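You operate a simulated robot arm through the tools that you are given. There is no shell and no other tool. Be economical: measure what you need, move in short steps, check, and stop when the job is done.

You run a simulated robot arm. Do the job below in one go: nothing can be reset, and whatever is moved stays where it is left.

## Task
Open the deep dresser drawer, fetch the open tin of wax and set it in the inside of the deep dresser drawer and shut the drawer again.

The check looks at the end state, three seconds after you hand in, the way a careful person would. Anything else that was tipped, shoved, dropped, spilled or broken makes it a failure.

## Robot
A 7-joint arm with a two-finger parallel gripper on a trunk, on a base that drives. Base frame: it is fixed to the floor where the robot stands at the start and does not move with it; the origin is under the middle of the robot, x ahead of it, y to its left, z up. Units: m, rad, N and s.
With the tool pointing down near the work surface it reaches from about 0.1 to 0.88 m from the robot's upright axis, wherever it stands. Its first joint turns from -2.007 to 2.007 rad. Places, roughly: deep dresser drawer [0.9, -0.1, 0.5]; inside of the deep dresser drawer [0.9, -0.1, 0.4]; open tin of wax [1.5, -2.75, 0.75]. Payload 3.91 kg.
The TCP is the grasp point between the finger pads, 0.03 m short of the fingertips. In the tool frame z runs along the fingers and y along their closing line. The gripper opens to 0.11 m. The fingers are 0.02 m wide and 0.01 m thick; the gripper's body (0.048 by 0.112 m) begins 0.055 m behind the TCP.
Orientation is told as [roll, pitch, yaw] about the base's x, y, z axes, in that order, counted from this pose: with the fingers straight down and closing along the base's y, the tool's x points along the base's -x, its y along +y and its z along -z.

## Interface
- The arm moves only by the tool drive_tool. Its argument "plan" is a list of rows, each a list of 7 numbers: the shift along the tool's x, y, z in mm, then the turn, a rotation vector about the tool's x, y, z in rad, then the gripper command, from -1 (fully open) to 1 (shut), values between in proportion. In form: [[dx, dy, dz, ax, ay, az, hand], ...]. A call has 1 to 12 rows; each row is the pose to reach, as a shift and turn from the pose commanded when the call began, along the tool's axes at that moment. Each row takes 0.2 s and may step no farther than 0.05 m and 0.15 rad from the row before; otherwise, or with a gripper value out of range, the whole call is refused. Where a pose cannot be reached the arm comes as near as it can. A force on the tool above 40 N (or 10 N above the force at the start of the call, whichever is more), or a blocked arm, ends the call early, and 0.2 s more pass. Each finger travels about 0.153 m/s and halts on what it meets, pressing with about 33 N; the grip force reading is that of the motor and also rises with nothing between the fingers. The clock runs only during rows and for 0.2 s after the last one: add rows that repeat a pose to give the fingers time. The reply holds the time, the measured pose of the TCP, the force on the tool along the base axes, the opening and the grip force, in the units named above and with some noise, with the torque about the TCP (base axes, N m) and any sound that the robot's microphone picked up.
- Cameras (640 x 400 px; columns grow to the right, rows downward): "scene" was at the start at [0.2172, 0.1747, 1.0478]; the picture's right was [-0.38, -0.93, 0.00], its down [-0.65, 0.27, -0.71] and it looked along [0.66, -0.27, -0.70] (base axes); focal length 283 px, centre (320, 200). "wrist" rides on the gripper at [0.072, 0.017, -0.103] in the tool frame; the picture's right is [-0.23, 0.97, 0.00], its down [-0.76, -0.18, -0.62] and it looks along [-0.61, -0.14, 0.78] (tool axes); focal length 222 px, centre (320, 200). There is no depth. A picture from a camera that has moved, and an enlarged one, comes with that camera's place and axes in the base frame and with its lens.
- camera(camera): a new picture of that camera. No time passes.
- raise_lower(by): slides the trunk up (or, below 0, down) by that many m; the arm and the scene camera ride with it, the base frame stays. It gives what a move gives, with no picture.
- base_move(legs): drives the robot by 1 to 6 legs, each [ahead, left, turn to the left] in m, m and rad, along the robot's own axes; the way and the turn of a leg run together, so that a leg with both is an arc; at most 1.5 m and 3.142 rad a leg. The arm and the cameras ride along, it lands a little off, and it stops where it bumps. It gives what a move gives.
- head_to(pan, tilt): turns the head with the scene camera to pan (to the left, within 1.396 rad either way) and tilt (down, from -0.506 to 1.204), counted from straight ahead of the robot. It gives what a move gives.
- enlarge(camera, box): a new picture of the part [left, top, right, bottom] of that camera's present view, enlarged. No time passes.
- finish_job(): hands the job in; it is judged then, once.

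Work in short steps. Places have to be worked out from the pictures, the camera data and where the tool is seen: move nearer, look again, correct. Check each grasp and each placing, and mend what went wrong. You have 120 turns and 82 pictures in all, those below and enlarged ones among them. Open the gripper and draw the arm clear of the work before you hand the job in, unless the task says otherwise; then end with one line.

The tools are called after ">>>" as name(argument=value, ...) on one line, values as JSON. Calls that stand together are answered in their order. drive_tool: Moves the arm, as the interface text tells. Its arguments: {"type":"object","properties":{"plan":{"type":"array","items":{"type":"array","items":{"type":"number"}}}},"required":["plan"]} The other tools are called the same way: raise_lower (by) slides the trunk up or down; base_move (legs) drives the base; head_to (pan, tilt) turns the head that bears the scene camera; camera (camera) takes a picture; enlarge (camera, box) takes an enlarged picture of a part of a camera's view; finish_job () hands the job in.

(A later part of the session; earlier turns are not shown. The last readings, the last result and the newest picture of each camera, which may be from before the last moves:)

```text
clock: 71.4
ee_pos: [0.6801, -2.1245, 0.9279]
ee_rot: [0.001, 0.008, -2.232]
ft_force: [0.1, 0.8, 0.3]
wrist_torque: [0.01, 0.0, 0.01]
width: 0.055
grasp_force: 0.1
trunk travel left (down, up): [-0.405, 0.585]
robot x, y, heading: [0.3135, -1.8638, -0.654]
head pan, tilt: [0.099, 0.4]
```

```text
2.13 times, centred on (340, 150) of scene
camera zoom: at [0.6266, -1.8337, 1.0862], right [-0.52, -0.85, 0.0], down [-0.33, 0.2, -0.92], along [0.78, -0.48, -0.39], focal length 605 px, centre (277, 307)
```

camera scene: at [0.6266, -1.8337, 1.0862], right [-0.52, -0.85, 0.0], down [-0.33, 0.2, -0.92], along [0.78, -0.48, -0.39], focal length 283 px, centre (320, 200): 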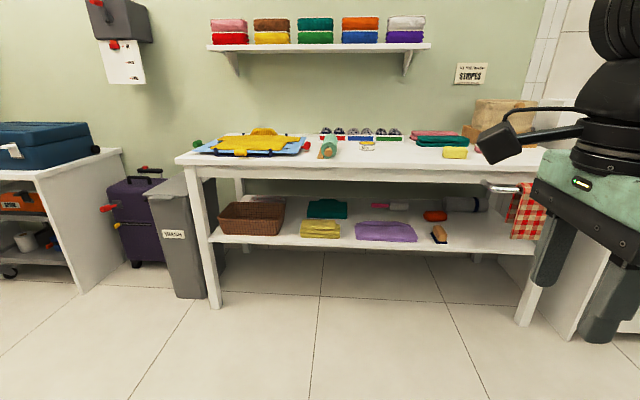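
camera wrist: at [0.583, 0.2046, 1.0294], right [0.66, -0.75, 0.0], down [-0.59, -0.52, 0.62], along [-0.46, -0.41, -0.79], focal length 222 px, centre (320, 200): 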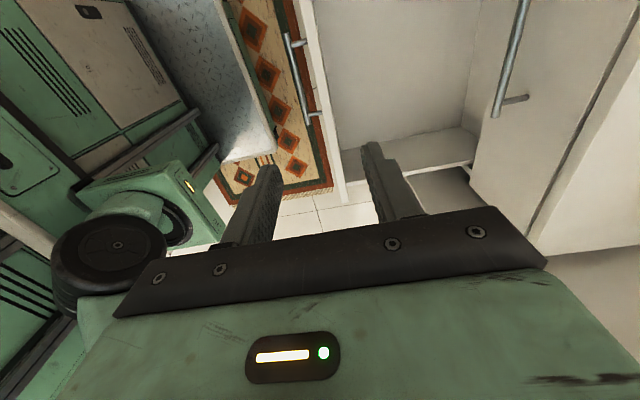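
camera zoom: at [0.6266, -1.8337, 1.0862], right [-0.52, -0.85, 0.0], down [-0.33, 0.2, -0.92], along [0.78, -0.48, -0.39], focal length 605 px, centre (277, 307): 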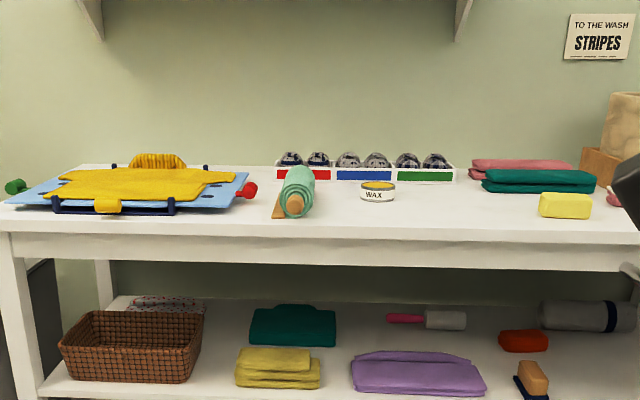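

The WAX tin sits at roughly n≈2.9, l≈-1.33 with the worktop at z≈0.76, and there is free space to its right. I'll drive nearer with the trunk a bit raised.

>>> raise_lower(by=0.1)

>>> base_move(legs=[[0, 0, 0.046], [0.75, 0, 0]])

>>> head_to(pan=0.0, tilt=0.6)

>>> camera(camera="scene")

```text
clock: 72.8
ee_pos: [0.6801, -2.1241, 1.0273]
ee_rot: [0.003, 0.005, -2.233]
ft_force: [0.3, -0.2, -0.3]
wrist_torque: [0.0, 0.0, 0.0]
width: 0.0549
grasp_force: 0.0
trunk travel left (down, up): [-0.505, 0.485]
robot x, y, heading: [0.3095, -1.8617, -0.65]
head pan, tilt: [0.099, 0.4]
```

```text
clock: 77.3
ee_pos: [1.3127, -2.5353, 1.0292]
ee_rot: [0.002, 0.007, -2.184]
ft_force: [-0.1, 0.1, 0.3]
wrist_torque: [0.03, 0.01, 0.01]
width: 0.0553
grasp_force: 0.1
trunk travel left (down, up): [-0.505, 0.485]
robot x, y, heading: [0.93, -2.2879, -0.608]
head pan, tilt: [0.099, 0.4]
```

```text
clock: 78.0
ee_pos: [1.3148, -2.5357, 1.027]
ee_rot: [0.001, 0.007, -2.185]
ft_force: [0.0, 0.0, -0.5]
wrist_torque: [-0.01, -0.01, 0.02]
width: 0.0548
grasp_force: 0.2
trunk travel left (down, up): [-0.505, 0.485]
robot x, y, heading: [0.9332, -2.2898, -0.602]
head pan, tilt: [0.0, 0.6]
```

```text
49 pictures are left
camera scene: at [1.2379, -2.2528, 1.1681], right [-0.57, -0.82, 0.0], down [-0.46, 0.32, -0.83], along [0.68, -0.47, -0.56], focal length 283 px, centre (320, 200)
```

scene: 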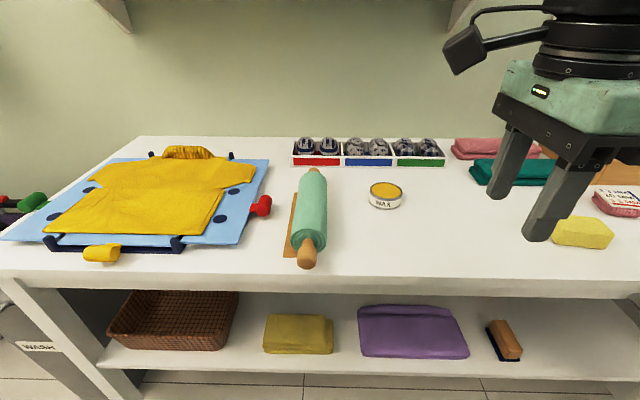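

The tin is at about (1.64, -2.74), i.e. n≈2.91, l≈-1.31. I'll turn the gripper 90° so it closes left–right, and open it fully.

>>> drive_tool(plan=[[0, 0, 0, 0, 0, -0.143, -1], [0, 0, 0, 0, 0, -0.286, -1], [0, 0, 0, 0, 0, -0.429, -1], [0, 0, 0, 0, 0, -0.571, -1], [0, 0, 0, 0, 0, -0.714, -1], [0, 0, 0, 0, 0, -0.857, -1], [0, 0, 0, 0, 0, -1.0, -1], [0, 0, 0, 0, 0, -1.143, -1], [0, 0, 0, 0, 0, -1.286, -1], [0, 0, 0, 0, 0, -1.428, -1], [0, 0, 0, 0, 0, -1.571, -1], [0, 0, 0, 0, 0, -1.571, -1]])

>>> drive_tool(plan=[[-45, 8, 0, 0, 0, 0, -1], [-90, 16, 0, 0, 0, 0, -1], [-135, 20, 0, 0, 0, 0, -1], [-180, 20, 0, 0, 0, 0, -1], [-225, 20, 0, 0, 0, 0, -1], [-270, 20, 0, 0, 0, 0, -1], [-270, 20, 40, 0, 0, 0, -1], [-270, 20, 40, 0, 0, 0, -1]])

>>> camera(camera="wrist")

```text
clock: 80.6
ee_pos: [1.3137, -2.5352, 1.0276]
ee_rot: [0.006, -0.002, -0.61]
ft_force: [0.3, -0.5, 0.2]
wrist_torque: [-0.03, -0.02, 0.02]
width: 0.1098
grasp_force: 0.1
trunk travel left (down, up): [-0.505, 0.485]
robot x, y, heading: [0.9283, -2.2912, -0.603]
head pan, tilt: [0.0, 0.6]
```

```text
clock: 82.4
ee_pos: [1.5465, -2.6737, 0.9883]
ee_rot: [0.007, -0.001, -0.614]
ft_force: [0.2, -0.3, 0.2]
wrist_torque: [0.05, -0.06, -0.01]
width: 0.1098
grasp_force: 0.0
trunk travel left (down, up): [-0.505, 0.485]
robot x, y, heading: [0.9337, -2.2915, -0.604]
head pan, tilt: [0.0, 0.6]
```

```text
48 pictures are left
camera wrist: at [1.4978, -2.6178, 1.0911], right [0.75, 0.67, 0.01], down [0.52, -0.59, 0.62], along [0.42, -0.46, -0.78], focal length 222 px, centre (320, 200)
```

wrist: 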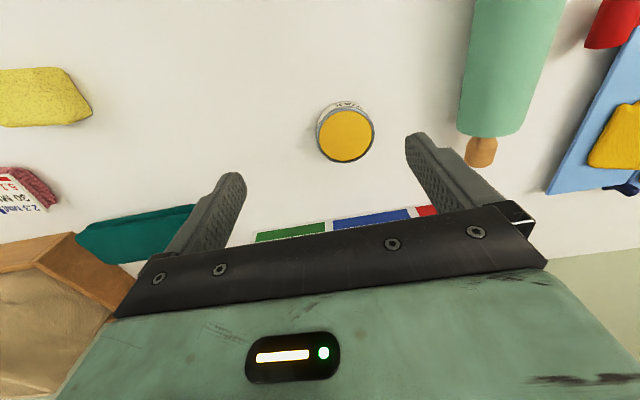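

The tin's center is about 26 mm left and 45–60 mm ahead of the TCP. I'll center over it, lower to z≈0.90 and look again.

>>> drive_tool(plan=[[-25, 13, 0, 0, 0, 0, -1], [-45, 26, 0, 0, 0, 0, -1], [-45, 26, 40, 0, 0, 0, -1], [-45, 26, 85, 0, 0, 0, -1], [-45, 26, 85, 0, 0, 0, -1]])

>>> camera(camera="wrist")

>>> camera(camera="scene")

```text
clock: 83.6
ee_pos: [1.5981, -2.6799, 0.9027]
ee_rot: [0.006, -0.001, -0.613]
ft_force: [-0.6, -0.8, -0.3]
wrist_torque: [0.02, 0.03, -0.01]
width: 0.1099
grasp_force: 0.1
trunk travel left (down, up): [-0.505, 0.485]
robot x, y, heading: [0.9357, -2.2923, -0.6]
head pan, tilt: [0.0, 0.6]
```

```text
47 pictures are left
camera wrist: at [1.5483, -2.6237, 1.0068], right [0.75, 0.67, 0.01], down [0.52, -0.59, 0.62], along [0.42, -0.46, -0.78], focal length 222 px, centre (320, 200)
```

wrist: 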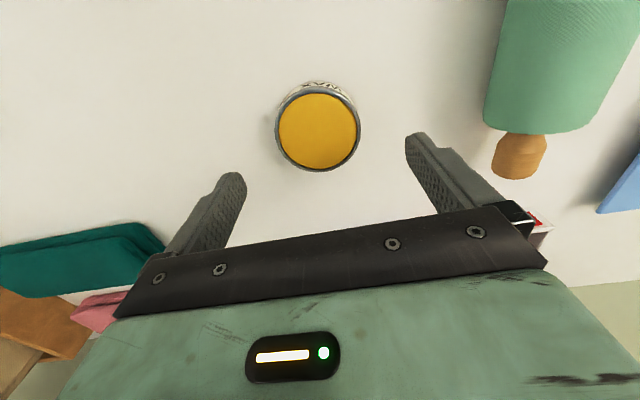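

```text
46 pictures are left
camera scene: at [1.2379, -2.2528, 1.168], right [-0.57, -0.82, 0.0], down [-0.47, 0.32, -0.83], along [0.68, -0.47, -0.56], focal length 283 px, centre (320, 200)
```

scene: 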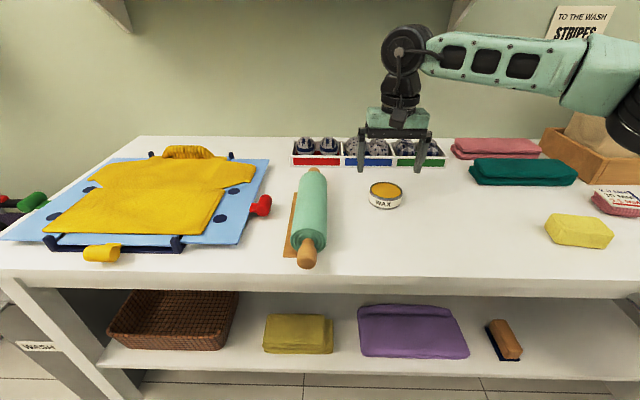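

I'm centered laterally. I'll lower 55 mm more and check again.

>>> drive_tool(plan=[[-4, 0, 28, 0, 0, 0, -1], [-4, 0, 55, 0, 0, 0, -1], [-4, 0, 55, 0, 0, 0, -1]])

>>> camera(camera="wrist")

>>> enlarge(camera="scene", box=[300, 100, 480, 220])

```text
clock: 84.4
ee_pos: [1.6027, -2.6804, 0.8498]
ee_rot: [0.004, -0.002, -0.615]
ft_force: [0.4, 0.4, -0.4]
wrist_torque: [-0.04, -0.04, 0.03]
width: 0.11
grasp_force: 0.0
trunk travel left (down, up): [-0.505, 0.485]
robot x, y, heading: [0.9348, -2.2878, -0.607]
head pan, tilt: [0.0, 0.6]
```

```text
45 pictures are left
camera wrist: at [1.5522, -2.6237, 0.9532], right [0.75, 0.67, 0.01], down [0.52, -0.59, 0.62], along [0.42, -0.46, -0.78], focal length 222 px, centre (320, 200)
```

wrist: 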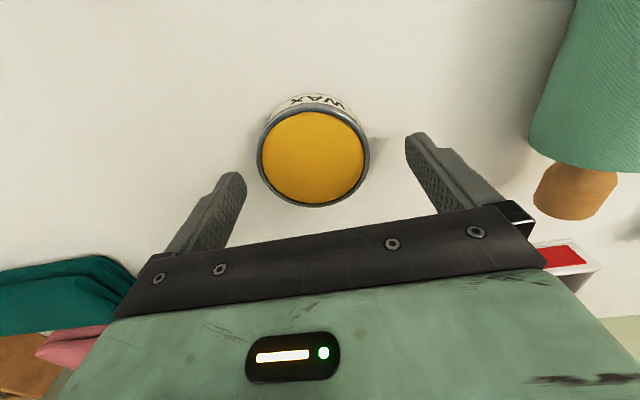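

```text
3.33 times, centred on (390, 160) of scene
camera zoom: at [1.2379, -2.2529, 1.168], right [-0.57, -0.82, 0.0], down [-0.47, 0.32, -0.83], along [0.68, -0.47, -0.56], focal length 945 px, centre (87, 333)
```

zoom: 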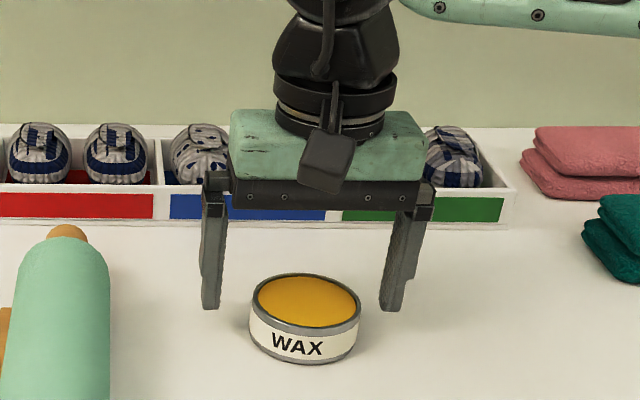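

Triangulating again gives rim z≈0.837, n≈2.83 and worktop z≈0.81, so the tips (0.82) are almost at the table. The tin is about 15 mm nearer the robot than the TCP; I'll shift back 15 mm and down 4 mm.

>>> drive_tool(plan=[[8, 0, 0, 0, 0, 0, -1], [15, 0, 2, 0, 0, 0, -1], [15, 0, 4, 0, 0, 0, -1], [15, 0, 4, 0, 0, 0, -1]])

>>> enlarge(camera="scene", box=[300, 100, 480, 220])

>>> camera(camera="wrist")

```text
clock: 85.4
ee_pos: [1.5907, -2.6706, 0.8456]
ee_rot: [0.007, 0.0, -0.615]
ft_force: [-1.0, -0.5, 0.9]
wrist_torque: [0.02, 0.01, 0.05]
width: 0.11
grasp_force: 0.1
trunk travel left (down, up): [-0.505, 0.485]
robot x, y, heading: [0.9322, -2.2924, -0.602]
head pan, tilt: [0.0, 0.6]
```

```text
3.33 times, centred on (390, 160) of scene
camera zoom: at [1.2379, -2.2528, 1.168], right [-0.57, -0.82, 0.0], down [-0.47, 0.32, -0.83], along [0.68, -0.47, -0.56], focal length 945 px, centre (87, 333)
```

zoom: 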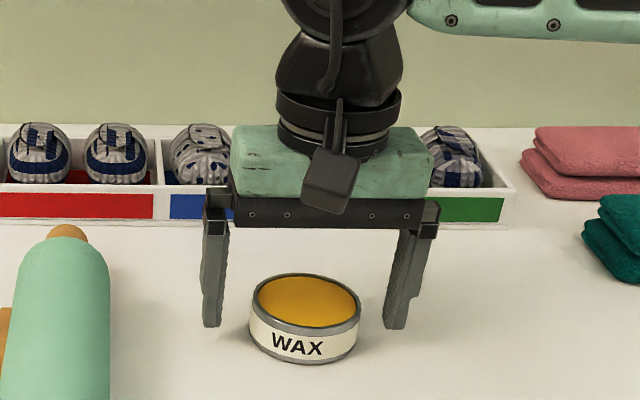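

```text
42 pictures are left
camera wrist: at [1.5404, -2.615, 0.9487], right [0.75, 0.67, 0.01], down [0.52, -0.59, 0.62], along [0.42, -0.46, -0.78], focal length 222 px, centre (320, 200)
```

wrist: 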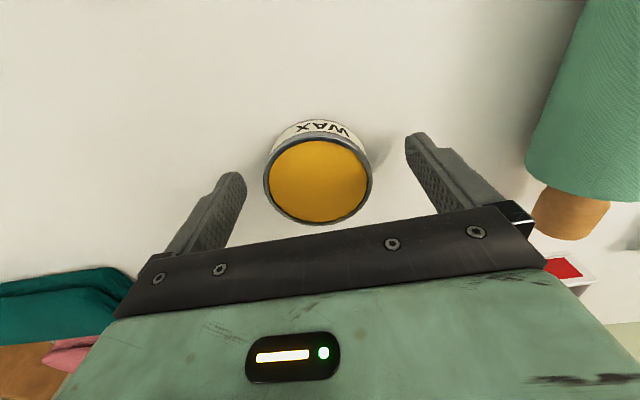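

The fingers straddle the tin with the tips about 5 mm above the table. I'll close on it.

>>> drive_tool(plan=[[0, 0, 0, 0, 0, 0, -0.3], [0, 0, 0, 0, 0, 0, 0.2], [0, 0, 0, 0, 0, 0, 0.5], [0, 0, 0, 0, 0, 0, 0.5], [0, 0, 0, 0, 0, 0, 0.5]])

>>> camera(camera="wrist")

```text
clock: 86.6
ee_pos: [1.5896, -2.6713, 0.8468]
ee_rot: [0.006, -0.002, -0.614]
ft_force: [0.4, -0.5, 1.0]
wrist_torque: [-0.12, 0.05, -0.01]
width: 0.0703
grasp_force: 33.0
trunk travel left (down, up): [-0.505, 0.485]
robot x, y, heading: [0.9378, -2.2927, -0.599]
head pan, tilt: [0.0, 0.6]
```

```text
41 pictures are left
camera wrist: at [1.5404, -2.6151, 0.9488], right [0.75, 0.67, 0.01], down [0.52, -0.59, 0.62], along [0.42, -0.46, -0.78], focal length 222 px, centre (320, 200)
```

wrist: 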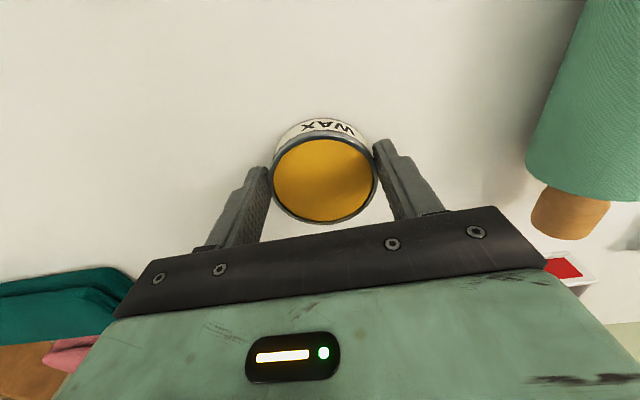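

The tin is held at 70 mm, about its diameter. I'll lift straight up with the trunk and check.

>>> raise_lower(by=0.12)

>>> camera(camera="wrist")

>>> camera(camera="scene")

```text
clock: 88.1
ee_pos: [1.5907, -2.6705, 0.9658]
ee_rot: [0.007, 0.0, -0.617]
ft_force: [-0.2, 0.4, -1.2]
wrist_torque: [0.01, 0.03, 0.02]
width: 0.0698
grasp_force: 32.3
trunk travel left (down, up): [-0.625, 0.365]
robot x, y, heading: [0.9334, -2.2889, -0.602]
head pan, tilt: [0.0, 0.6]
```

```text
40 pictures are left
camera wrist: at [1.5405, -2.6151, 1.0686], right [0.75, 0.67, 0.01], down [0.52, -0.59, 0.62], along [0.42, -0.46, -0.78], focal length 222 px, centre (320, 200)
```

wrist: 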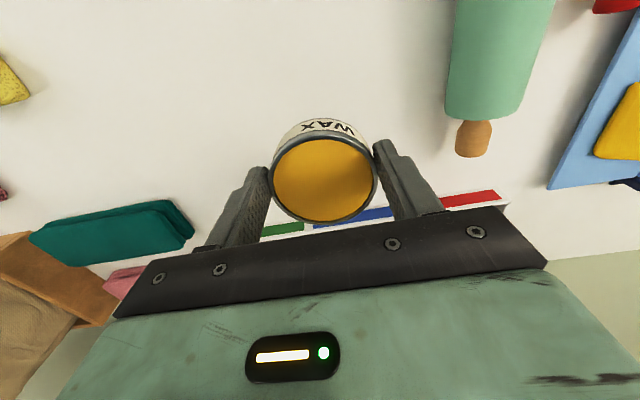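

```text
39 pictures are left
camera scene: at [1.2379, -2.2529, 1.288], right [-0.57, -0.82, 0.0], down [-0.47, 0.32, -0.82], along [0.68, -0.47, -0.57], focal length 283 px, centre (320, 200)
```

scene: 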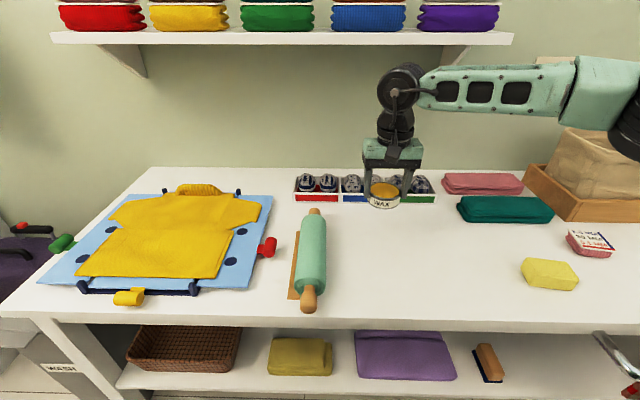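

The tin is held level and nothing else was disturbed. I'll back away from the bench, then retract the arm.

>>> base_move(legs=[[-0.5, 0, 0]])

>>> drive_tool(plan=[[30, 0, 0, 0, 0, 0, 0.5], [60, 0, 0, 0, 0, 0, 0.5], [90, 0, 0, 0, 0, 0, 0.5], [120, 0, 0, 0, 0, 0, 0.5], [150, 0, 0, 0, 0, 0, 0.5], [180, 0, 0, 0, 0, 0, 0.5], [210, 0, 0, 0, 0, 0, 0.5], [240, 0, 0, 0, 0, 0, 0.5], [270, 0, 0, 0, 0, 0, 0.5], [300, 0, 0, 0, 0, 0, 0.5], [320, 0, 0, 0, 0, 0, 0.5], [320, 0, 0, 0, 0, 0, 0.5]])

```text
clock: 91.0
ee_pos: [1.1828, -2.3777, 0.9651]
ee_rot: [0.005, -0.002, -0.592]
ft_force: [0.5, 0.1, -1.9]
wrist_torque: [0.02, 0.06, 0.01]
width: 0.0698
grasp_force: 33.2
trunk travel left (down, up): [-0.625, 0.365]
robot x, y, heading: [0.516, -2.0128, -0.584]
head pan, tilt: [0.0, 0.6]
```

```text
clock: 93.6
ee_pos: [0.9162, -2.1981, 0.9638]
ee_rot: [0.007, -0.002, -0.59]
ft_force: [-0.5, -0.1, -1.2]
wrist_torque: [0.01, 0.02, 0.02]
width: 0.0699
grasp_force: 32.9
trunk travel left (down, up): [-0.625, 0.365]
robot x, y, heading: [0.5146, -2.0093, -0.581]
head pan, tilt: [0.0, 0.6]
```

Still held. I'll return the way I came: back, a small shift left, then back into the bedroom aisle.

>>> base_move(legs=[[0, 0, -0.025], [-0.7, 0, 0], [-0.65, 0, 0]])

```text
clock: 101.1
ee_pos: [-0.2034, -1.4248, 0.9639]
ee_rot: [0.007, -0.003, -0.59]
ft_force: [-0.6, -0.7, -2.2]
wrist_torque: [-0.01, 0.0, 0.03]
width: 0.07
grasp_force: 32.9
trunk travel left (down, up): [-0.625, 0.365]
robot x, y, heading: [-0.6077, -1.2404, -0.58]
head pan, tilt: [0.0, 0.6]
```

I'm at n≈0.21, l≈-1.37. I'll correct the heading, shift left 0.24, back to n≈-0.18, then slide left to just short of the drawer.

>>> base_move(legs=[[0, 0, -0.027], [0, 0.24, 0], [-0.39, 0, 0]])

```text
clock: 105.3
ee_pos: [-0.4058, -1.0103, 0.9652]
ee_rot: [0.007, -0.001, -0.609]
ft_force: [-0.8, 1.1, -1.4]
wrist_torque: [0.06, 0.04, -0.01]
width: 0.0701
grasp_force: 32.3
trunk travel left (down, up): [-0.625, 0.365]
robot x, y, heading: [-0.8049, -0.815, -0.6]
head pan, tilt: [0.0, 0.6]
```

On track. I'll slide left past the closet in two parts.

>>> base_move(legs=[[0, 0, -0.007], [0, 0.75, 0]])

```text
clock: 109.8
ee_pos: [0.0296, -0.3836, 0.9637]
ee_rot: [0.007, -0.002, -0.616]
ft_force: [0.1, 0.6, -1.5]
wrist_torque: [-0.03, 0.0, -0.01]
width: 0.0698
grasp_force: 33.5
trunk travel left (down, up): [-0.625, 0.365]
robot x, y, heading: [-0.3653, -0.1876, -0.604]
head pan, tilt: [0.0, 0.6]
```

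>>> base_move(legs=[[0, 0.68, 0]])

>>> head_to(pan=0.0, tilt=0.8)

>>> camera(camera="scene")

>>> camera(camera="wrist")

```text
clock: 113.6
ee_pos: [0.421, 0.1726, 0.9649]
ee_rot: [0.006, -0.002, -0.625]
ft_force: [-0.6, 0.4, -1.9]
wrist_torque: [0.02, 0.03, 0.03]
width: 0.0701
grasp_force: 33.1
trunk travel left (down, up): [-0.625, 0.365]
robot x, y, heading: [0.03, 0.3715, -0.614]
head pan, tilt: [0.0, 0.6]
```

```text
clock: 114.3
ee_pos: [0.4206, 0.1744, 0.9654]
ee_rot: [0.006, -0.001, -0.625]
ft_force: [-0.2, 0.5, -1.1]
wrist_torque: [0.02, 0.03, 0.03]
width: 0.0696
grasp_force: 32.6
trunk travel left (down, up): [-0.625, 0.365]
robot x, y, heading: [0.0254, 0.3742, -0.616]
head pan, tilt: [0.0, 0.799]
```

```text
38 pictures are left
camera scene: at [0.3278, 0.4135, 1.2712], right [-0.58, -0.82, 0.0], down [-0.59, 0.41, -0.7], along [0.57, -0.4, -0.72], focal length 283 px, centre (320, 200)
```

scene: 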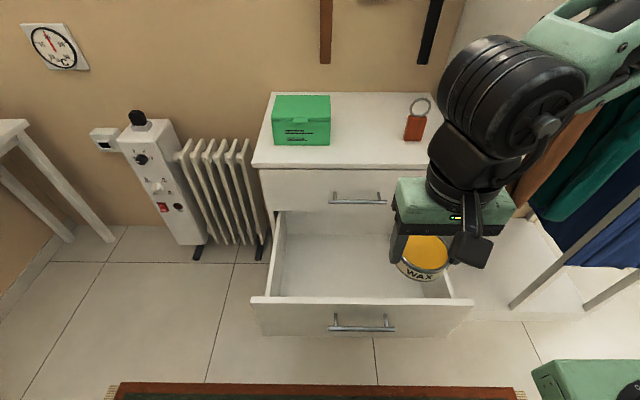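

```text
37 pictures are left
camera wrist: at [0.3721, 0.2304, 1.0672], right [0.75, 0.66, 0.01], down [0.51, -0.59, 0.62], along [0.41, -0.47, -0.78], focal length 222 px, centre (320, 200)
```

wrist: 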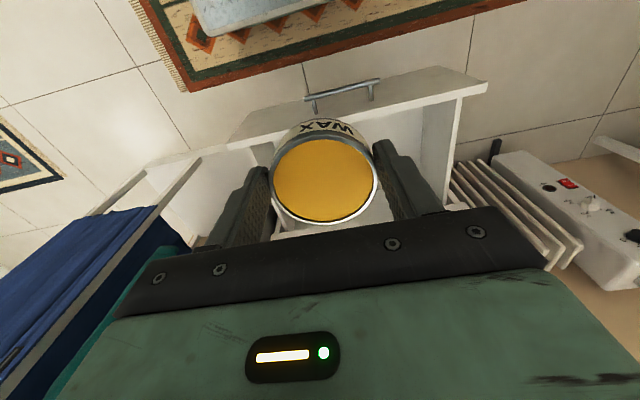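

The tin is still level and the drawer is as I left it: panel at n≈0.343, l 0.15–0.69. I'll turn the gripper 90° so the wrist camera points sideways inside the drawer, then move over the opening.

>>> drive_tool(plan=[[0, 0, 0, 0, 0, 0.143, 0.5], [0, 0, 0, 0, 0, 0.286, 0.5], [0, 0, 0, 0, 0, 0.429, 0.5], [0, 0, 0, 0, 0, 0.571, 0.5], [0, 0, 0, 0, 0, 0.714, 0.5], [0, 0, 0, 0, 0, 0.857, 0.5], [0, 0, 0, 0, 0, 1.0, 0.5], [0, 0, 0, 0, 0, 1.143, 0.5], [0, 0, 0, 0, 0, 1.286, 0.5], [0, 0, 0, 0, 0, 1.428, 0.5], [0, 0, 0, 0, 0, 1.585, 0.5]])

>>> drive_tool(plan=[[0, 30, 0, 0, 0, 0, 0.5], [0, 60, 0, 0, 0, 0, 0.5], [0, 90, 0, 0, 0, 0, 0.5], [0, 120, 0, 0, 0, 0, 0.5], [0, 150, 0, 0, 0, 0, 0.5], [0, 180, 0, 0, 0, 0, 0.5], [0, 210, 0, 0, 0, 0, 0.5], [0, 235, 0, 0, 0, 0, 0.5], [0, 235, 0, 0, 0, 0, 0.5]])

>>> camera(camera="wrist")

```text
refused: row 11 steps farther than a row can; nothing moved
```

```text
clock: 116.3
ee_pos: [0.5563, 0.3648, 0.9664]
ee_rot: [0.005, -0.002, -0.627]
ft_force: [-0.3, 0.5, -1.6]
wrist_torque: [0.03, 0.03, 0.01]
width: 0.07
grasp_force: 32.6
trunk travel left (down, up): [-0.625, 0.365]
robot x, y, heading: [0.0286, 0.3765, -0.617]
head pan, tilt: [0.0, 0.799]
```

```text
36 pictures are left
camera wrist: at [0.5084, 0.4208, 1.0694], right [0.75, 0.66, 0.01], down [0.51, -0.59, 0.62], along [0.41, -0.47, -0.78], focal length 222 px, centre (320, 200)
```

wrist: 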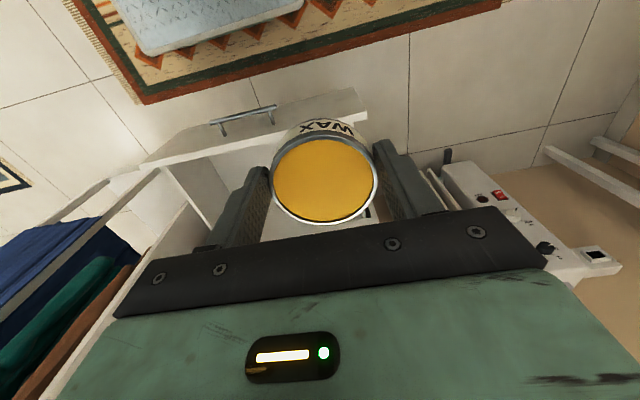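

The turn was refused (its last step was too big), so the second call only moved the tool left in free air. Nothing was touched. I'll undo that shift first.

>>> drive_tool(plan=[[0, -40, 0, 0, 0, 0, 0.5], [0, -80, 0, 0, 0, 0, 0.5], [0, -120, 0, 0, 0, 0, 0.5], [0, -160, 0, 0, 0, 0, 0.5], [0, -200, 0, 0, 0, 0, 0.5], [0, -215, 0, 0, 0, 0, 0.5]])

```text
clock: 117.7
ee_pos: [0.4351, 0.1894, 0.9658]
ee_rot: [0.005, -0.003, -0.625]
ft_force: [-0.3, 1.2, -1.5]
wrist_torque: [-0.03, 0.02, 0.01]
width: 0.0694
grasp_force: 33.2
trunk travel left (down, up): [-0.625, 0.365]
robot x, y, heading: [0.0274, 0.3763, -0.616]
head pan, tilt: [0.0, 0.799]
```

Now I'll turn the gripper by 1.585 rad in even steps. This call only turns it.

>>> drive_tool(plan=[[0, 0, 0, 0, 0, 0.144, 0.5], [0, 0, 0, 0, 0, 0.288, 0.5], [0, 0, 0, 0, 0, 0.432, 0.5], [0, 0, 0, 0, 0, 0.576, 0.5], [0, 0, 0, 0, 0, 0.72, 0.5], [0, 0, 0, 0, 0, 0.864, 0.5], [0, 0, 0, 0, 0, 1.008, 0.5], [0, 0, 0, 0, 0, 1.152, 0.5], [0, 0, 0, 0, 0, 1.296, 0.5], [0, 0, 0, 0, 0, 1.44, 0.5], [0, 0, 0, 0, 0, 1.585, 0.5]])

```text
clock: 120.1
ee_pos: [0.4329, 0.1892, 0.964]
ee_rot: [0.003, 0.008, -2.213]
ft_force: [0.3, -0.5, -2.4]
wrist_torque: [0.02, 0.01, -0.01]
width: 0.0698
grasp_force: 33.6
trunk travel left (down, up): [-0.625, 0.365]
robot x, y, heading: [0.026, 0.3784, -0.611]
head pan, tilt: [0.0, 0.799]
```

The tool's y now points into the dresser. I'll move 235 mm forward over the drawer opening.

>>> drive_tool(plan=[[0, 30, 0, 0, 0, -0.035, 0.5], [0, 60, 0, 0, 0, -0.035, 0.5], [0, 90, 0, 0, 0, -0.035, 0.5], [0, 120, 0, 0, 0, -0.035, 0.5], [0, 150, 0, 0, 0, -0.035, 0.5], [0, 180, 0, 0, 0, -0.035, 0.5], [0, 210, 0, 0, 0, -0.035, 0.5], [0, 235, 0, 0, 0, -0.035, 0.5], [0, 235, 0, 0, 0, -0.035, 0.5]])

>>> camera(camera="scene")

>>> camera(camera="wrist")

```text
clock: 122.1
ee_pos: [0.622, 0.0495, 0.9637]
ee_rot: [0.001, 0.006, -2.175]
ft_force: [-0.4, -0.5, -1.7]
wrist_torque: [0.0, -0.04, -0.01]
width: 0.0695
grasp_force: 32.8
trunk travel left (down, up): [-0.625, 0.365]
robot x, y, heading: [0.0266, 0.3735, -0.612]
head pan, tilt: [0.0, 0.799]
```

```text
35 pictures are left
camera scene: at [0.3278, 0.4135, 1.2711], right [-0.58, -0.82, 0.0], down [-0.59, 0.41, -0.7], along [0.57, -0.4, -0.72], focal length 283 px, centre (320, 200)
```

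scene: 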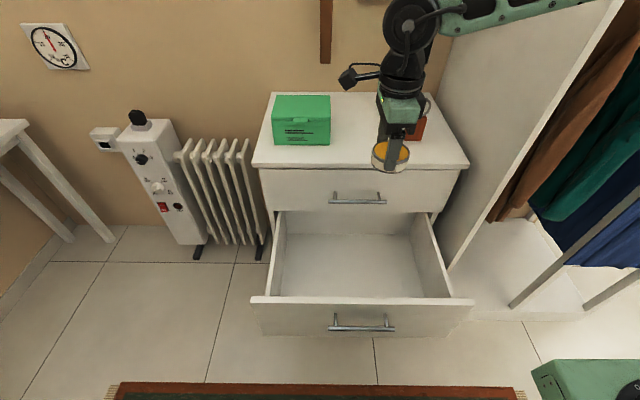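

```text
34 pictures are left
camera wrist: at [0.6761, 0.1005, 1.0668], right [0.67, -0.74, 0.0], down [-0.58, -0.53, 0.62], along [-0.46, -0.42, -0.79], focal length 222 px, centre (320, 200)
```

wrist: 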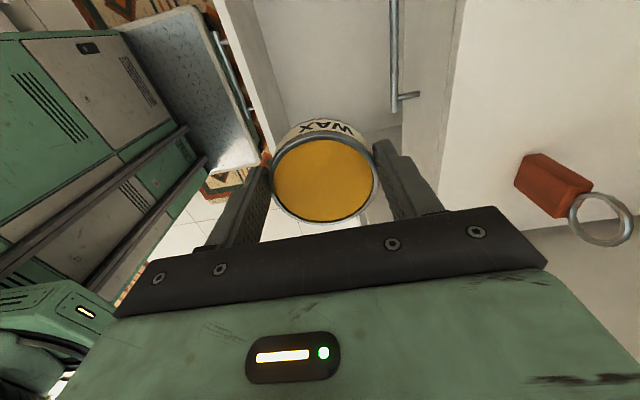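

I'm above the opening at n≈0.48, l≈0.40, clear of the top drawer's handle (n≈0.60). I'll lower the trunk by 0.35 m and check.

>>> raise_lower(by=-0.35)

>>> camera(camera="scene")

>>> camera(camera="wrist")

```text
clock: 125.5
ee_pos: [0.6216, 0.0494, 0.614]
ee_rot: [0.001, 0.006, -2.175]
ft_force: [-0.3, -0.4, -1.1]
wrist_torque: [0.0, -0.03, -0.02]
width: 0.0694
grasp_force: 32.7
trunk travel left (down, up): [-0.275, 0.715]
robot x, y, heading: [0.0282, 0.376, -0.616]
head pan, tilt: [0.0, 0.799]
```

```text
33 pictures are left
camera scene: at [0.3278, 0.4135, 0.9211], right [-0.58, -0.82, 0.0], down [-0.59, 0.41, -0.7], along [0.57, -0.4, -0.72], focal length 283 px, centre (320, 200)
```

scene: 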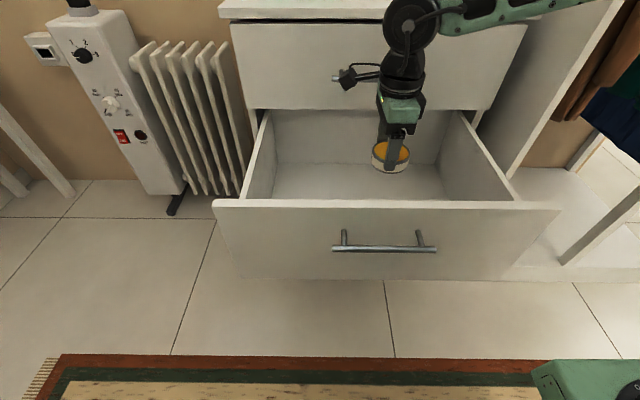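

```text
32 pictures are left
camera wrist: at [0.676, 0.1007, 0.7169], right [0.67, -0.74, 0.0], down [-0.58, -0.53, 0.62], along [-0.46, -0.42, -0.79], focal length 222 px, centre (320, 200)
```

wrist: 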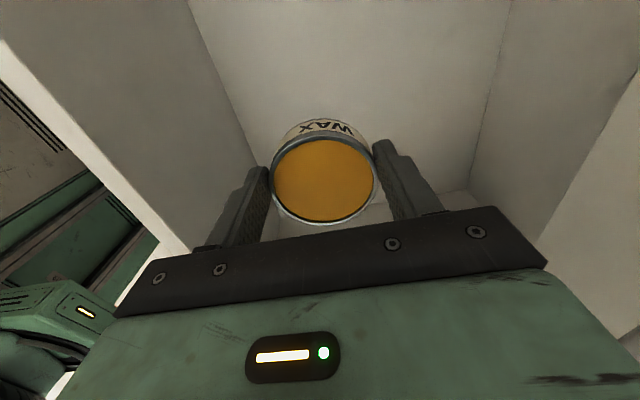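

Both views put the drawer floor at z≈0.387 and the interior at n≈0.36–0.70. The tin's base is about 36 mm below the TCP. I'll lower with the trunk to TCP z≈0.44, then finish in small steps.

>>> drive_tool(plan=[[0, -6, 0, 0, 0, 0, 0.5], [0, -12, 0, 0, 0, 0, 0.5]])

>>> raise_lower(by=-0.17)

>>> camera(camera="scene")

>>> camera(camera="wrist")

```text
clock: 126.1
ee_pos: [0.6114, 0.0576, 0.6131]
ee_rot: [0.002, 0.005, -2.175]
ft_force: [-0.5, 0.4, -1.6]
wrist_torque: [0.03, 0.02, -0.02]
width: 0.0698
grasp_force: 33.6
trunk travel left (down, up): [-0.275, 0.715]
robot x, y, heading: [0.0294, 0.3705, -0.614]
head pan, tilt: [0.0, 0.799]
```

```text
clock: 128.0
ee_pos: [0.6107, 0.0567, 0.4435]
ee_rot: [0.002, 0.007, -2.175]
ft_force: [0.2, 0.1, -1.3]
wrist_torque: [0.02, -0.03, 0.03]
width: 0.0697
grasp_force: 32.7
trunk travel left (down, up): [-0.105, 0.885]
robot x, y, heading: [0.0291, 0.3746, -0.612]
head pan, tilt: [0.0, 0.799]
```

```text
31 pictures are left
camera scene: at [0.3278, 0.4135, 0.7512], right [-0.58, -0.82, 0.0], down [-0.59, 0.41, -0.7], along [0.57, -0.4, -0.72], focal length 283 px, centre (320, 200)
```

scene: 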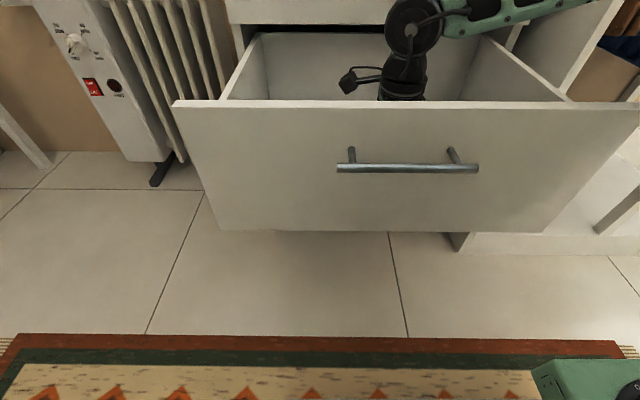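

```text
30 pictures are left
camera wrist: at [0.6658, 0.108, 0.5464], right [0.67, -0.74, 0.0], down [-0.58, -0.53, 0.62], along [-0.46, -0.42, -0.79], focal length 222 px, centre (320, 200)
```

wrist: 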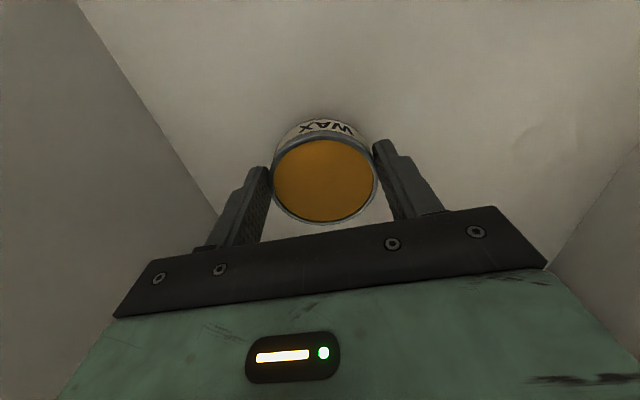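

The panel/floor corner again gives a floor of z≈0.388, so about 19 mm remain. I'll lower in small steps.

>>> drive_tool(plan=[[0, 0, 4, 0, 0, 0, 0.5], [0, 0, 8, 0, 0, 0, 0.5], [0, 0, 12, 0, 0, 0, 0.5], [0, 0, 15, 0, 0, 0, 0.5], [0, 0, 15, 0, 0, 0, 0.5]])

```text
clock: 129.2
ee_pos: [0.6102, 0.0582, 0.4284]
ee_rot: [0.003, 0.007, -2.175]
ft_force: [-0.2, 0.5, -1.2]
wrist_torque: [0.0, 0.0, -0.04]
width: 0.0696
grasp_force: 33.0
trunk travel left (down, up): [-0.105, 0.885]
robot x, y, heading: [0.028, 0.3737, -0.614]
head pan, tilt: [0.0, 0.799]
```

>>> drive_tool(plan=[[0, 0, 2, 0, 0, 0, 0.5], [0, 0, 4, 0, 0, 0, 0.5], [0, 0, 4, 0, 0, 0, 0.5]])

>>> camera(camera="wrist")

```text
clock: 130.0
ee_pos: [0.6108, 0.0574, 0.4263]
ee_rot: [0.004, 0.01, -2.177]
ft_force: [-1.5, -4.4, 22.6]
wrist_torque: [-0.18, 0.17, -0.16]
width: 0.0699
grasp_force: 33.0
trunk travel left (down, up): [-0.105, 0.885]
robot x, y, heading: [0.0271, 0.3753, -0.619]
head pan, tilt: [0.0, 0.799]
```

```text
29 pictures are left
camera wrist: at [0.6658, 0.1082, 0.5296], right [0.67, -0.74, 0.0], down [-0.58, -0.53, 0.62], along [-0.46, -0.42, -0.79], focal length 222 px, centre (320, 200)
```

wrist: 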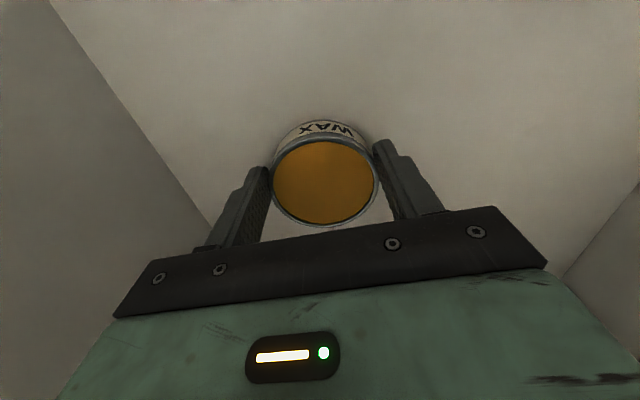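

The 22 N reading shows the tin's base is on the drawer floor. I'll back up 2 mm to unload, open gently, and check.

>>> drive_tool(plan=[[0, 0, -2, 0, 0, 0, 0.5], [0, 0, -2, 0, 0, 0, -0.3], [0, 0, -2, 0, 0, 0, -0.6], [0, 0, -2, 0, 0, 0, -0.9], [0, 0, -2, 0, 0, 0, -0.9]])

>>> camera(camera="wrist")

```text
clock: 131.2
ee_pos: [0.6116, 0.057, 0.4258]
ee_rot: [0.002, 0.006, -2.175]
ft_force: [-0.2, -0.3, 0.3]
wrist_torque: [0.01, 0.03, 0.03]
width: 0.1046
grasp_force: 0.0
trunk travel left (down, up): [-0.105, 0.885]
robot x, y, heading: [0.0277, 0.3756, -0.612]
head pan, tilt: [0.0, 0.799]
```

```text
28 pictures are left
camera wrist: at [0.666, 0.1082, 0.5297], right [0.67, -0.74, 0.0], down [-0.58, -0.53, 0.62], along [-0.46, -0.42, -0.79], focal length 222 px, centre (320, 200)
```

wrist: 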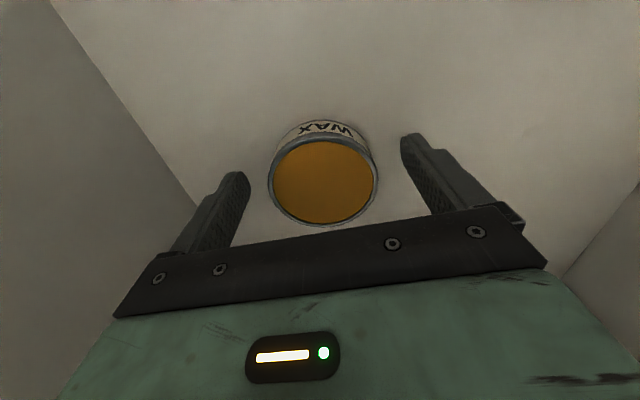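

The tin stands freely on the drawer floor. I'll raise straight out with the trunk.

>>> raise_lower(by=0.4)

>>> camera(camera="scene")

```text
clock: 135.1
ee_pos: [0.6104, 0.0573, 0.8261]
ee_rot: [0.001, 0.006, -2.175]
ft_force: [0.4, -0.3, 0.5]
wrist_torque: [-0.01, 0.01, 0.04]
width: 0.1046
grasp_force: 0.1
trunk travel left (down, up): [-0.505, 0.485]
robot x, y, heading: [0.0263, 0.3753, -0.614]
head pan, tilt: [0.0, 0.799]
```

```text
27 pictures are left
camera scene: at [0.3277, 0.4135, 1.1511], right [-0.58, -0.82, 0.0], down [-0.59, 0.41, -0.7], along [0.57, -0.4, -0.72], focal length 283 px, centre (320, 200)
```

scene: 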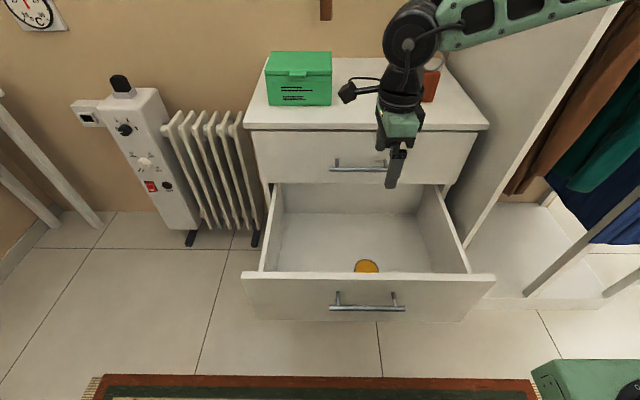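

The tin is in the drawer. To shut it I'll grip the bar with the hand tilted about 45° and drive the base ahead. First I draw the tool back in front of the drawer panel, up high.

>>> drive_tool(plan=[[0, -30, 0, 0, 0, 0, -0.5], [0, -60, 0, 0, 0, 0, 0], [0, -90, 0, 0, 0, 0, 0], [0, -120, 0, 0, 0, 0, 0], [0, -150, 0, 0, 0, 0, 0], [0, -180, 0, 0, 0, 0, 0], [0, -210, 0, 0, 0, 0, 0], [0, -240, 0, 0, 0, 0, 0], [0, -240, 0, 0, 0, 0, 0]])

>>> base_move(legs=[[-0.025, 0.05, 0]])

>>> drive_tool(plan=[[0, 0, 0, -0.13, 0, 0, 0], [0, 0, 0, -0.26, 0, 0, 0], [0, 0, 0, -0.39, 0, 0, 0], [0, 0, 0, -0.52, 0, 0, 0], [0, 0, 0, -0.65, 0, 0, 0], [0, 0, 0, -0.785, 0, 0, 0], [0, 0, 0, -0.785, 0, 0, 0]])

```text
clock: 137.1
ee_pos: [0.415, 0.1951, 0.8262]
ee_rot: [0.001, 0.007, -2.177]
ft_force: [-0.3, 0.7, -0.4]
wrist_torque: [-0.03, 0.0, 0.01]
width: 0.0552
grasp_force: 0.1
trunk travel left (down, up): [-0.505, 0.485]
robot x, y, heading: [0.0291, 0.372, -0.615]
head pan, tilt: [0.0, 0.799]
```

```text
clock: 138.0
ee_pos: [0.423, 0.25, 0.8254]
ee_rot: [0.001, 0.006, -2.176]
ft_force: [0.7, -0.7, -0.1]
wrist_torque: [0.0, 0.01, -0.02]
width: 0.055
grasp_force: 0.1
trunk travel left (down, up): [-0.505, 0.485]
robot x, y, heading: [0.0334, 0.4305, -0.619]
head pan, tilt: [0.0, 0.799]
```

```text
clock: 139.6
ee_pos: [0.4815, 0.2951, 0.8453]
ee_rot: [0.786, 0.005, -2.178]
ft_force: [-0.6, 1.5, 0.0]
wrist_torque: [0.01, -0.02, 0.0]
width: 0.0547
grasp_force: 0.1
out of reach, approached as far as the arm can: row 1, 2, 3, 4, 5, 6, 7
trunk travel left (down, up): [-0.505, 0.485]
robot x, y, heading: [0.039, 0.4281, -0.622]
head pan, tilt: [0.0, 0.799]
```

Now I'll shift right 105 mm to line up with the bar's center, then lower the trunk partway and look.

>>> drive_tool(plan=[[-35, 0, 0, 0, 0, 0, 0], [-70, 0, 0, 0, 0, 0, 0], [-105, 0, 0, 0, 0, 0, 0], [-105, 0, 0, 0, 0, 0, 0]])

>>> raise_lower(by=-0.24)

>>> camera(camera="wrist")

>>> camera(camera="scene")

```text
clock: 140.6
ee_pos: [0.5013, 0.2531, 0.8725]
ee_rot: [0.785, 0.005, -2.176]
ft_force: [0.6, 1.1, 0.8]
wrist_torque: [0.0, -0.03, -0.01]
width: 0.055
grasp_force: 0.2
out of reach, approached as far as the arm can: row 1, 2, 3, 4
trunk travel left (down, up): [-0.505, 0.485]
robot x, y, heading: [0.0382, 0.4266, -0.612]
head pan, tilt: [0.0, 0.799]
```

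```text
clock: 143.1
ee_pos: [0.4998, 0.2532, 0.6339]
ee_rot: [0.785, 0.005, -2.175]
ft_force: [0.2, -0.3, 0.4]
wrist_torque: [0.01, -0.02, 0.01]
width: 0.0549
grasp_force: 0.1
trunk travel left (down, up): [-0.265, 0.725]
robot x, y, heading: [0.0342, 0.431, -0.618]
head pan, tilt: [0.0, 0.799]
```

```text
26 pictures are left
camera wrist: at [0.4913, 0.348, 0.7189], right [0.43, -0.58, 0.69], down [-0.9, -0.3, 0.31], along [0.03, -0.75, -0.66], focal length 222 px, centre (320, 200)
```

wrist: 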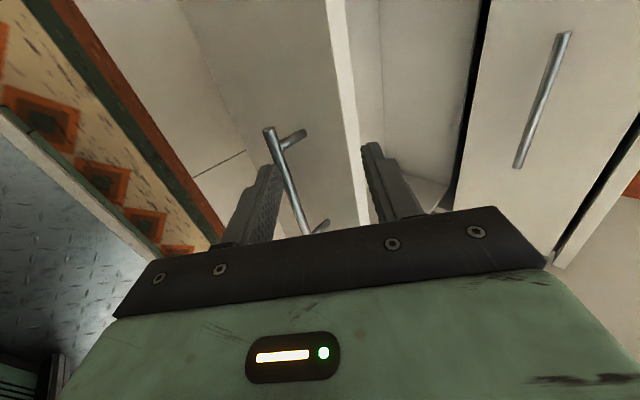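

```text
25 pictures are left
camera scene: at [0.3365, 0.4681, 0.9112], right [-0.58, -0.82, 0.0], down [-0.59, 0.41, -0.7], along [0.57, -0.4, -0.72], focal length 283 px, centre (320, 200)
```

scene: 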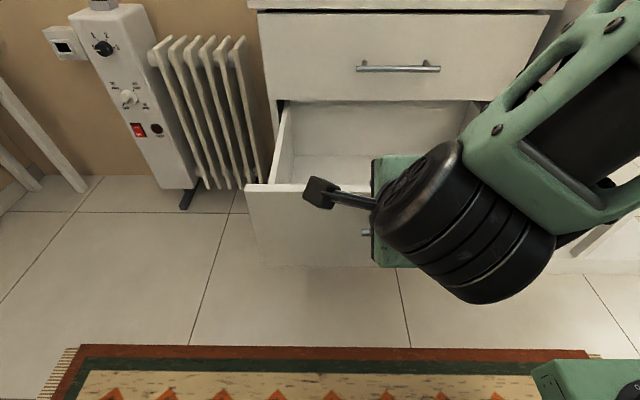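

The reach limit kept the tool 75 mm too far left, so I'll correct with the base (right 0.08 m) and lower the trunk 60 mm. That puts the fingers just behind and above the bar along the tool axis.

>>> base_move(legs=[[0, -0.08, 0.008]])

>>> raise_lower(by=-0.055)

>>> camera(camera="wrist")

```text
clock: 144.2
ee_pos: [0.4557, 0.1914, 0.634]
ee_rot: [0.785, 0.005, -2.171]
ft_force: [-1.1, -0.2, -0.7]
wrist_torque: [-0.04, 0.01, 0.02]
width: 0.055
grasp_force: 0.1
trunk travel left (down, up): [-0.265, 0.725]
robot x, y, heading: [-0.0109, 0.3614, -0.612]
head pan, tilt: [0.0, 0.799]
```

```text
clock: 145.1
ee_pos: [0.455, 0.1917, 0.5785]
ee_rot: [0.786, 0.005, -2.17]
ft_force: [0.0, -0.2, -0.1]
wrist_torque: [-0.04, 0.01, 0.0]
width: 0.055
grasp_force: 0.0
trunk travel left (down, up): [-0.21, 0.78]
robot x, y, heading: [-0.0122, 0.3604, -0.608]
head pan, tilt: [0.0, 0.799]
```

```text
24 pictures are left
camera wrist: at [0.4459, 0.2858, 0.6638], right [0.44, -0.58, 0.69], down [-0.9, -0.31, 0.31], along [0.03, -0.75, -0.66], focal length 222 px, centre (320, 200)
```

wrist: 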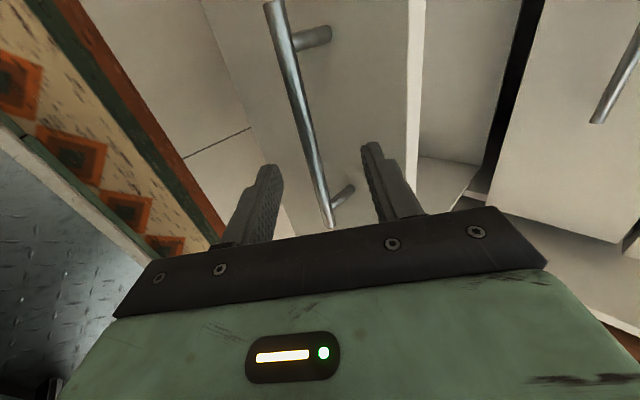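

The bar is centered between the fingers, 53 mm ahead along the tool axis. I'll narrow the fingers to about 30 mm, advance 43 mm and close.

>>> drive_tool(plan=[[0, -6, 0, 0, 0, 0, 0.4], [0, -6, 10, 0, 0, 0, 0.4], [0, -6, 20, 0, 0, 0, 0.4], [0, -6, 30, 0, 0, 0, 0.4], [0, -6, 40, 0, 0, 0, 0.4], [0, -6, 40, 0, 0, 0, 0.4]])

>>> camera(camera="wrist")

```text
clock: 146.5
ee_pos: [0.4756, 0.1789, 0.5467]
ee_rot: [0.787, 0.006, -2.169]
ft_force: [0.4, -0.8, -0.2]
wrist_torque: [0.03, 0.0, 0.0]
width: 0.033
grasp_force: 0.1
trunk travel left (down, up): [-0.21, 0.78]
robot x, y, heading: [-0.0122, 0.3632, -0.608]
head pan, tilt: [0.0, 0.799]
```

```text
23 pictures are left
camera wrist: at [0.466, 0.2733, 0.633], right [0.44, -0.58, 0.69], down [-0.9, -0.31, 0.31], along [0.03, -0.75, -0.66], focal length 222 px, centre (320, 200)
```

wrist: 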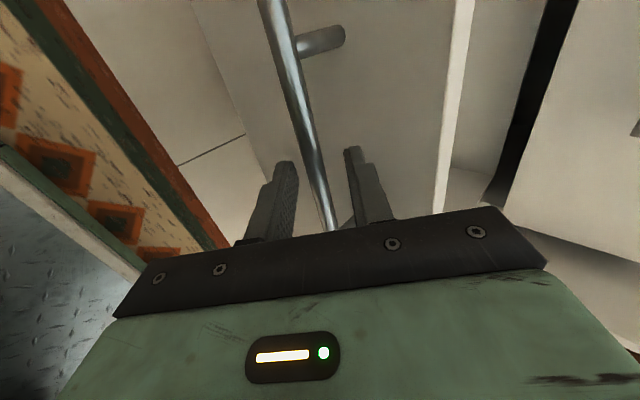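

The bar is between the fingers, so I'll close.

>>> drive_tool(plan=[[0, 0, 3, 0, 0, 0, 0.6], [0, 0, 3, 0, 0, 0, 0.8], [0, 0, 3, 0, 0, 0, 0.9], [0, 0, 3, 0, 0, 0, 0.9]])

```text
clock: 147.5
ee_pos: [0.4762, 0.1763, 0.5447]
ee_rot: [0.785, 0.005, -2.171]
ft_force: [0.1, -0.6, -6.0]
wrist_torque: [0.52, -0.33, -0.71]
width: 0.0117
grasp_force: 45.1
trunk travel left (down, up): [-0.21, 0.78]
robot x, y, heading: [-0.0105, 0.3602, -0.609]
head pan, tilt: [0.0, 0.799]
```

The bar is gripped (11.7 mm). I'll drive the base ahead 0.10 m to start shutting the drawer.

>>> base_move(legs=[[0.1, 0, 0]])

>>> camera(camera="scene")

```text
clock: 148.7
ee_pos: [0.5566, 0.1194, 0.5459]
ee_rot: [0.784, 0.005, -2.175]
ft_force: [-6.6, -7.6, -7.3]
wrist_torque: [0.37, -0.18, -0.92]
width: 0.0118
grasp_force: 45.1
trunk travel left (down, up): [-0.21, 0.78]
robot x, y, heading: [0.0694, 0.3056, -0.609]
head pan, tilt: [0.0, 0.799]
```

```text
22 pictures are left
camera scene: at [0.3708, 0.3476, 0.8561], right [-0.57, -0.82, 0.0], down [-0.59, 0.41, -0.7], along [0.57, -0.4, -0.72], focal length 283 px, centre (320, 200)
```

scene: 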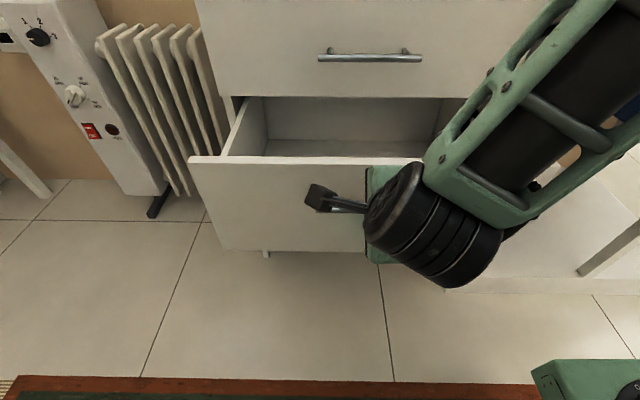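

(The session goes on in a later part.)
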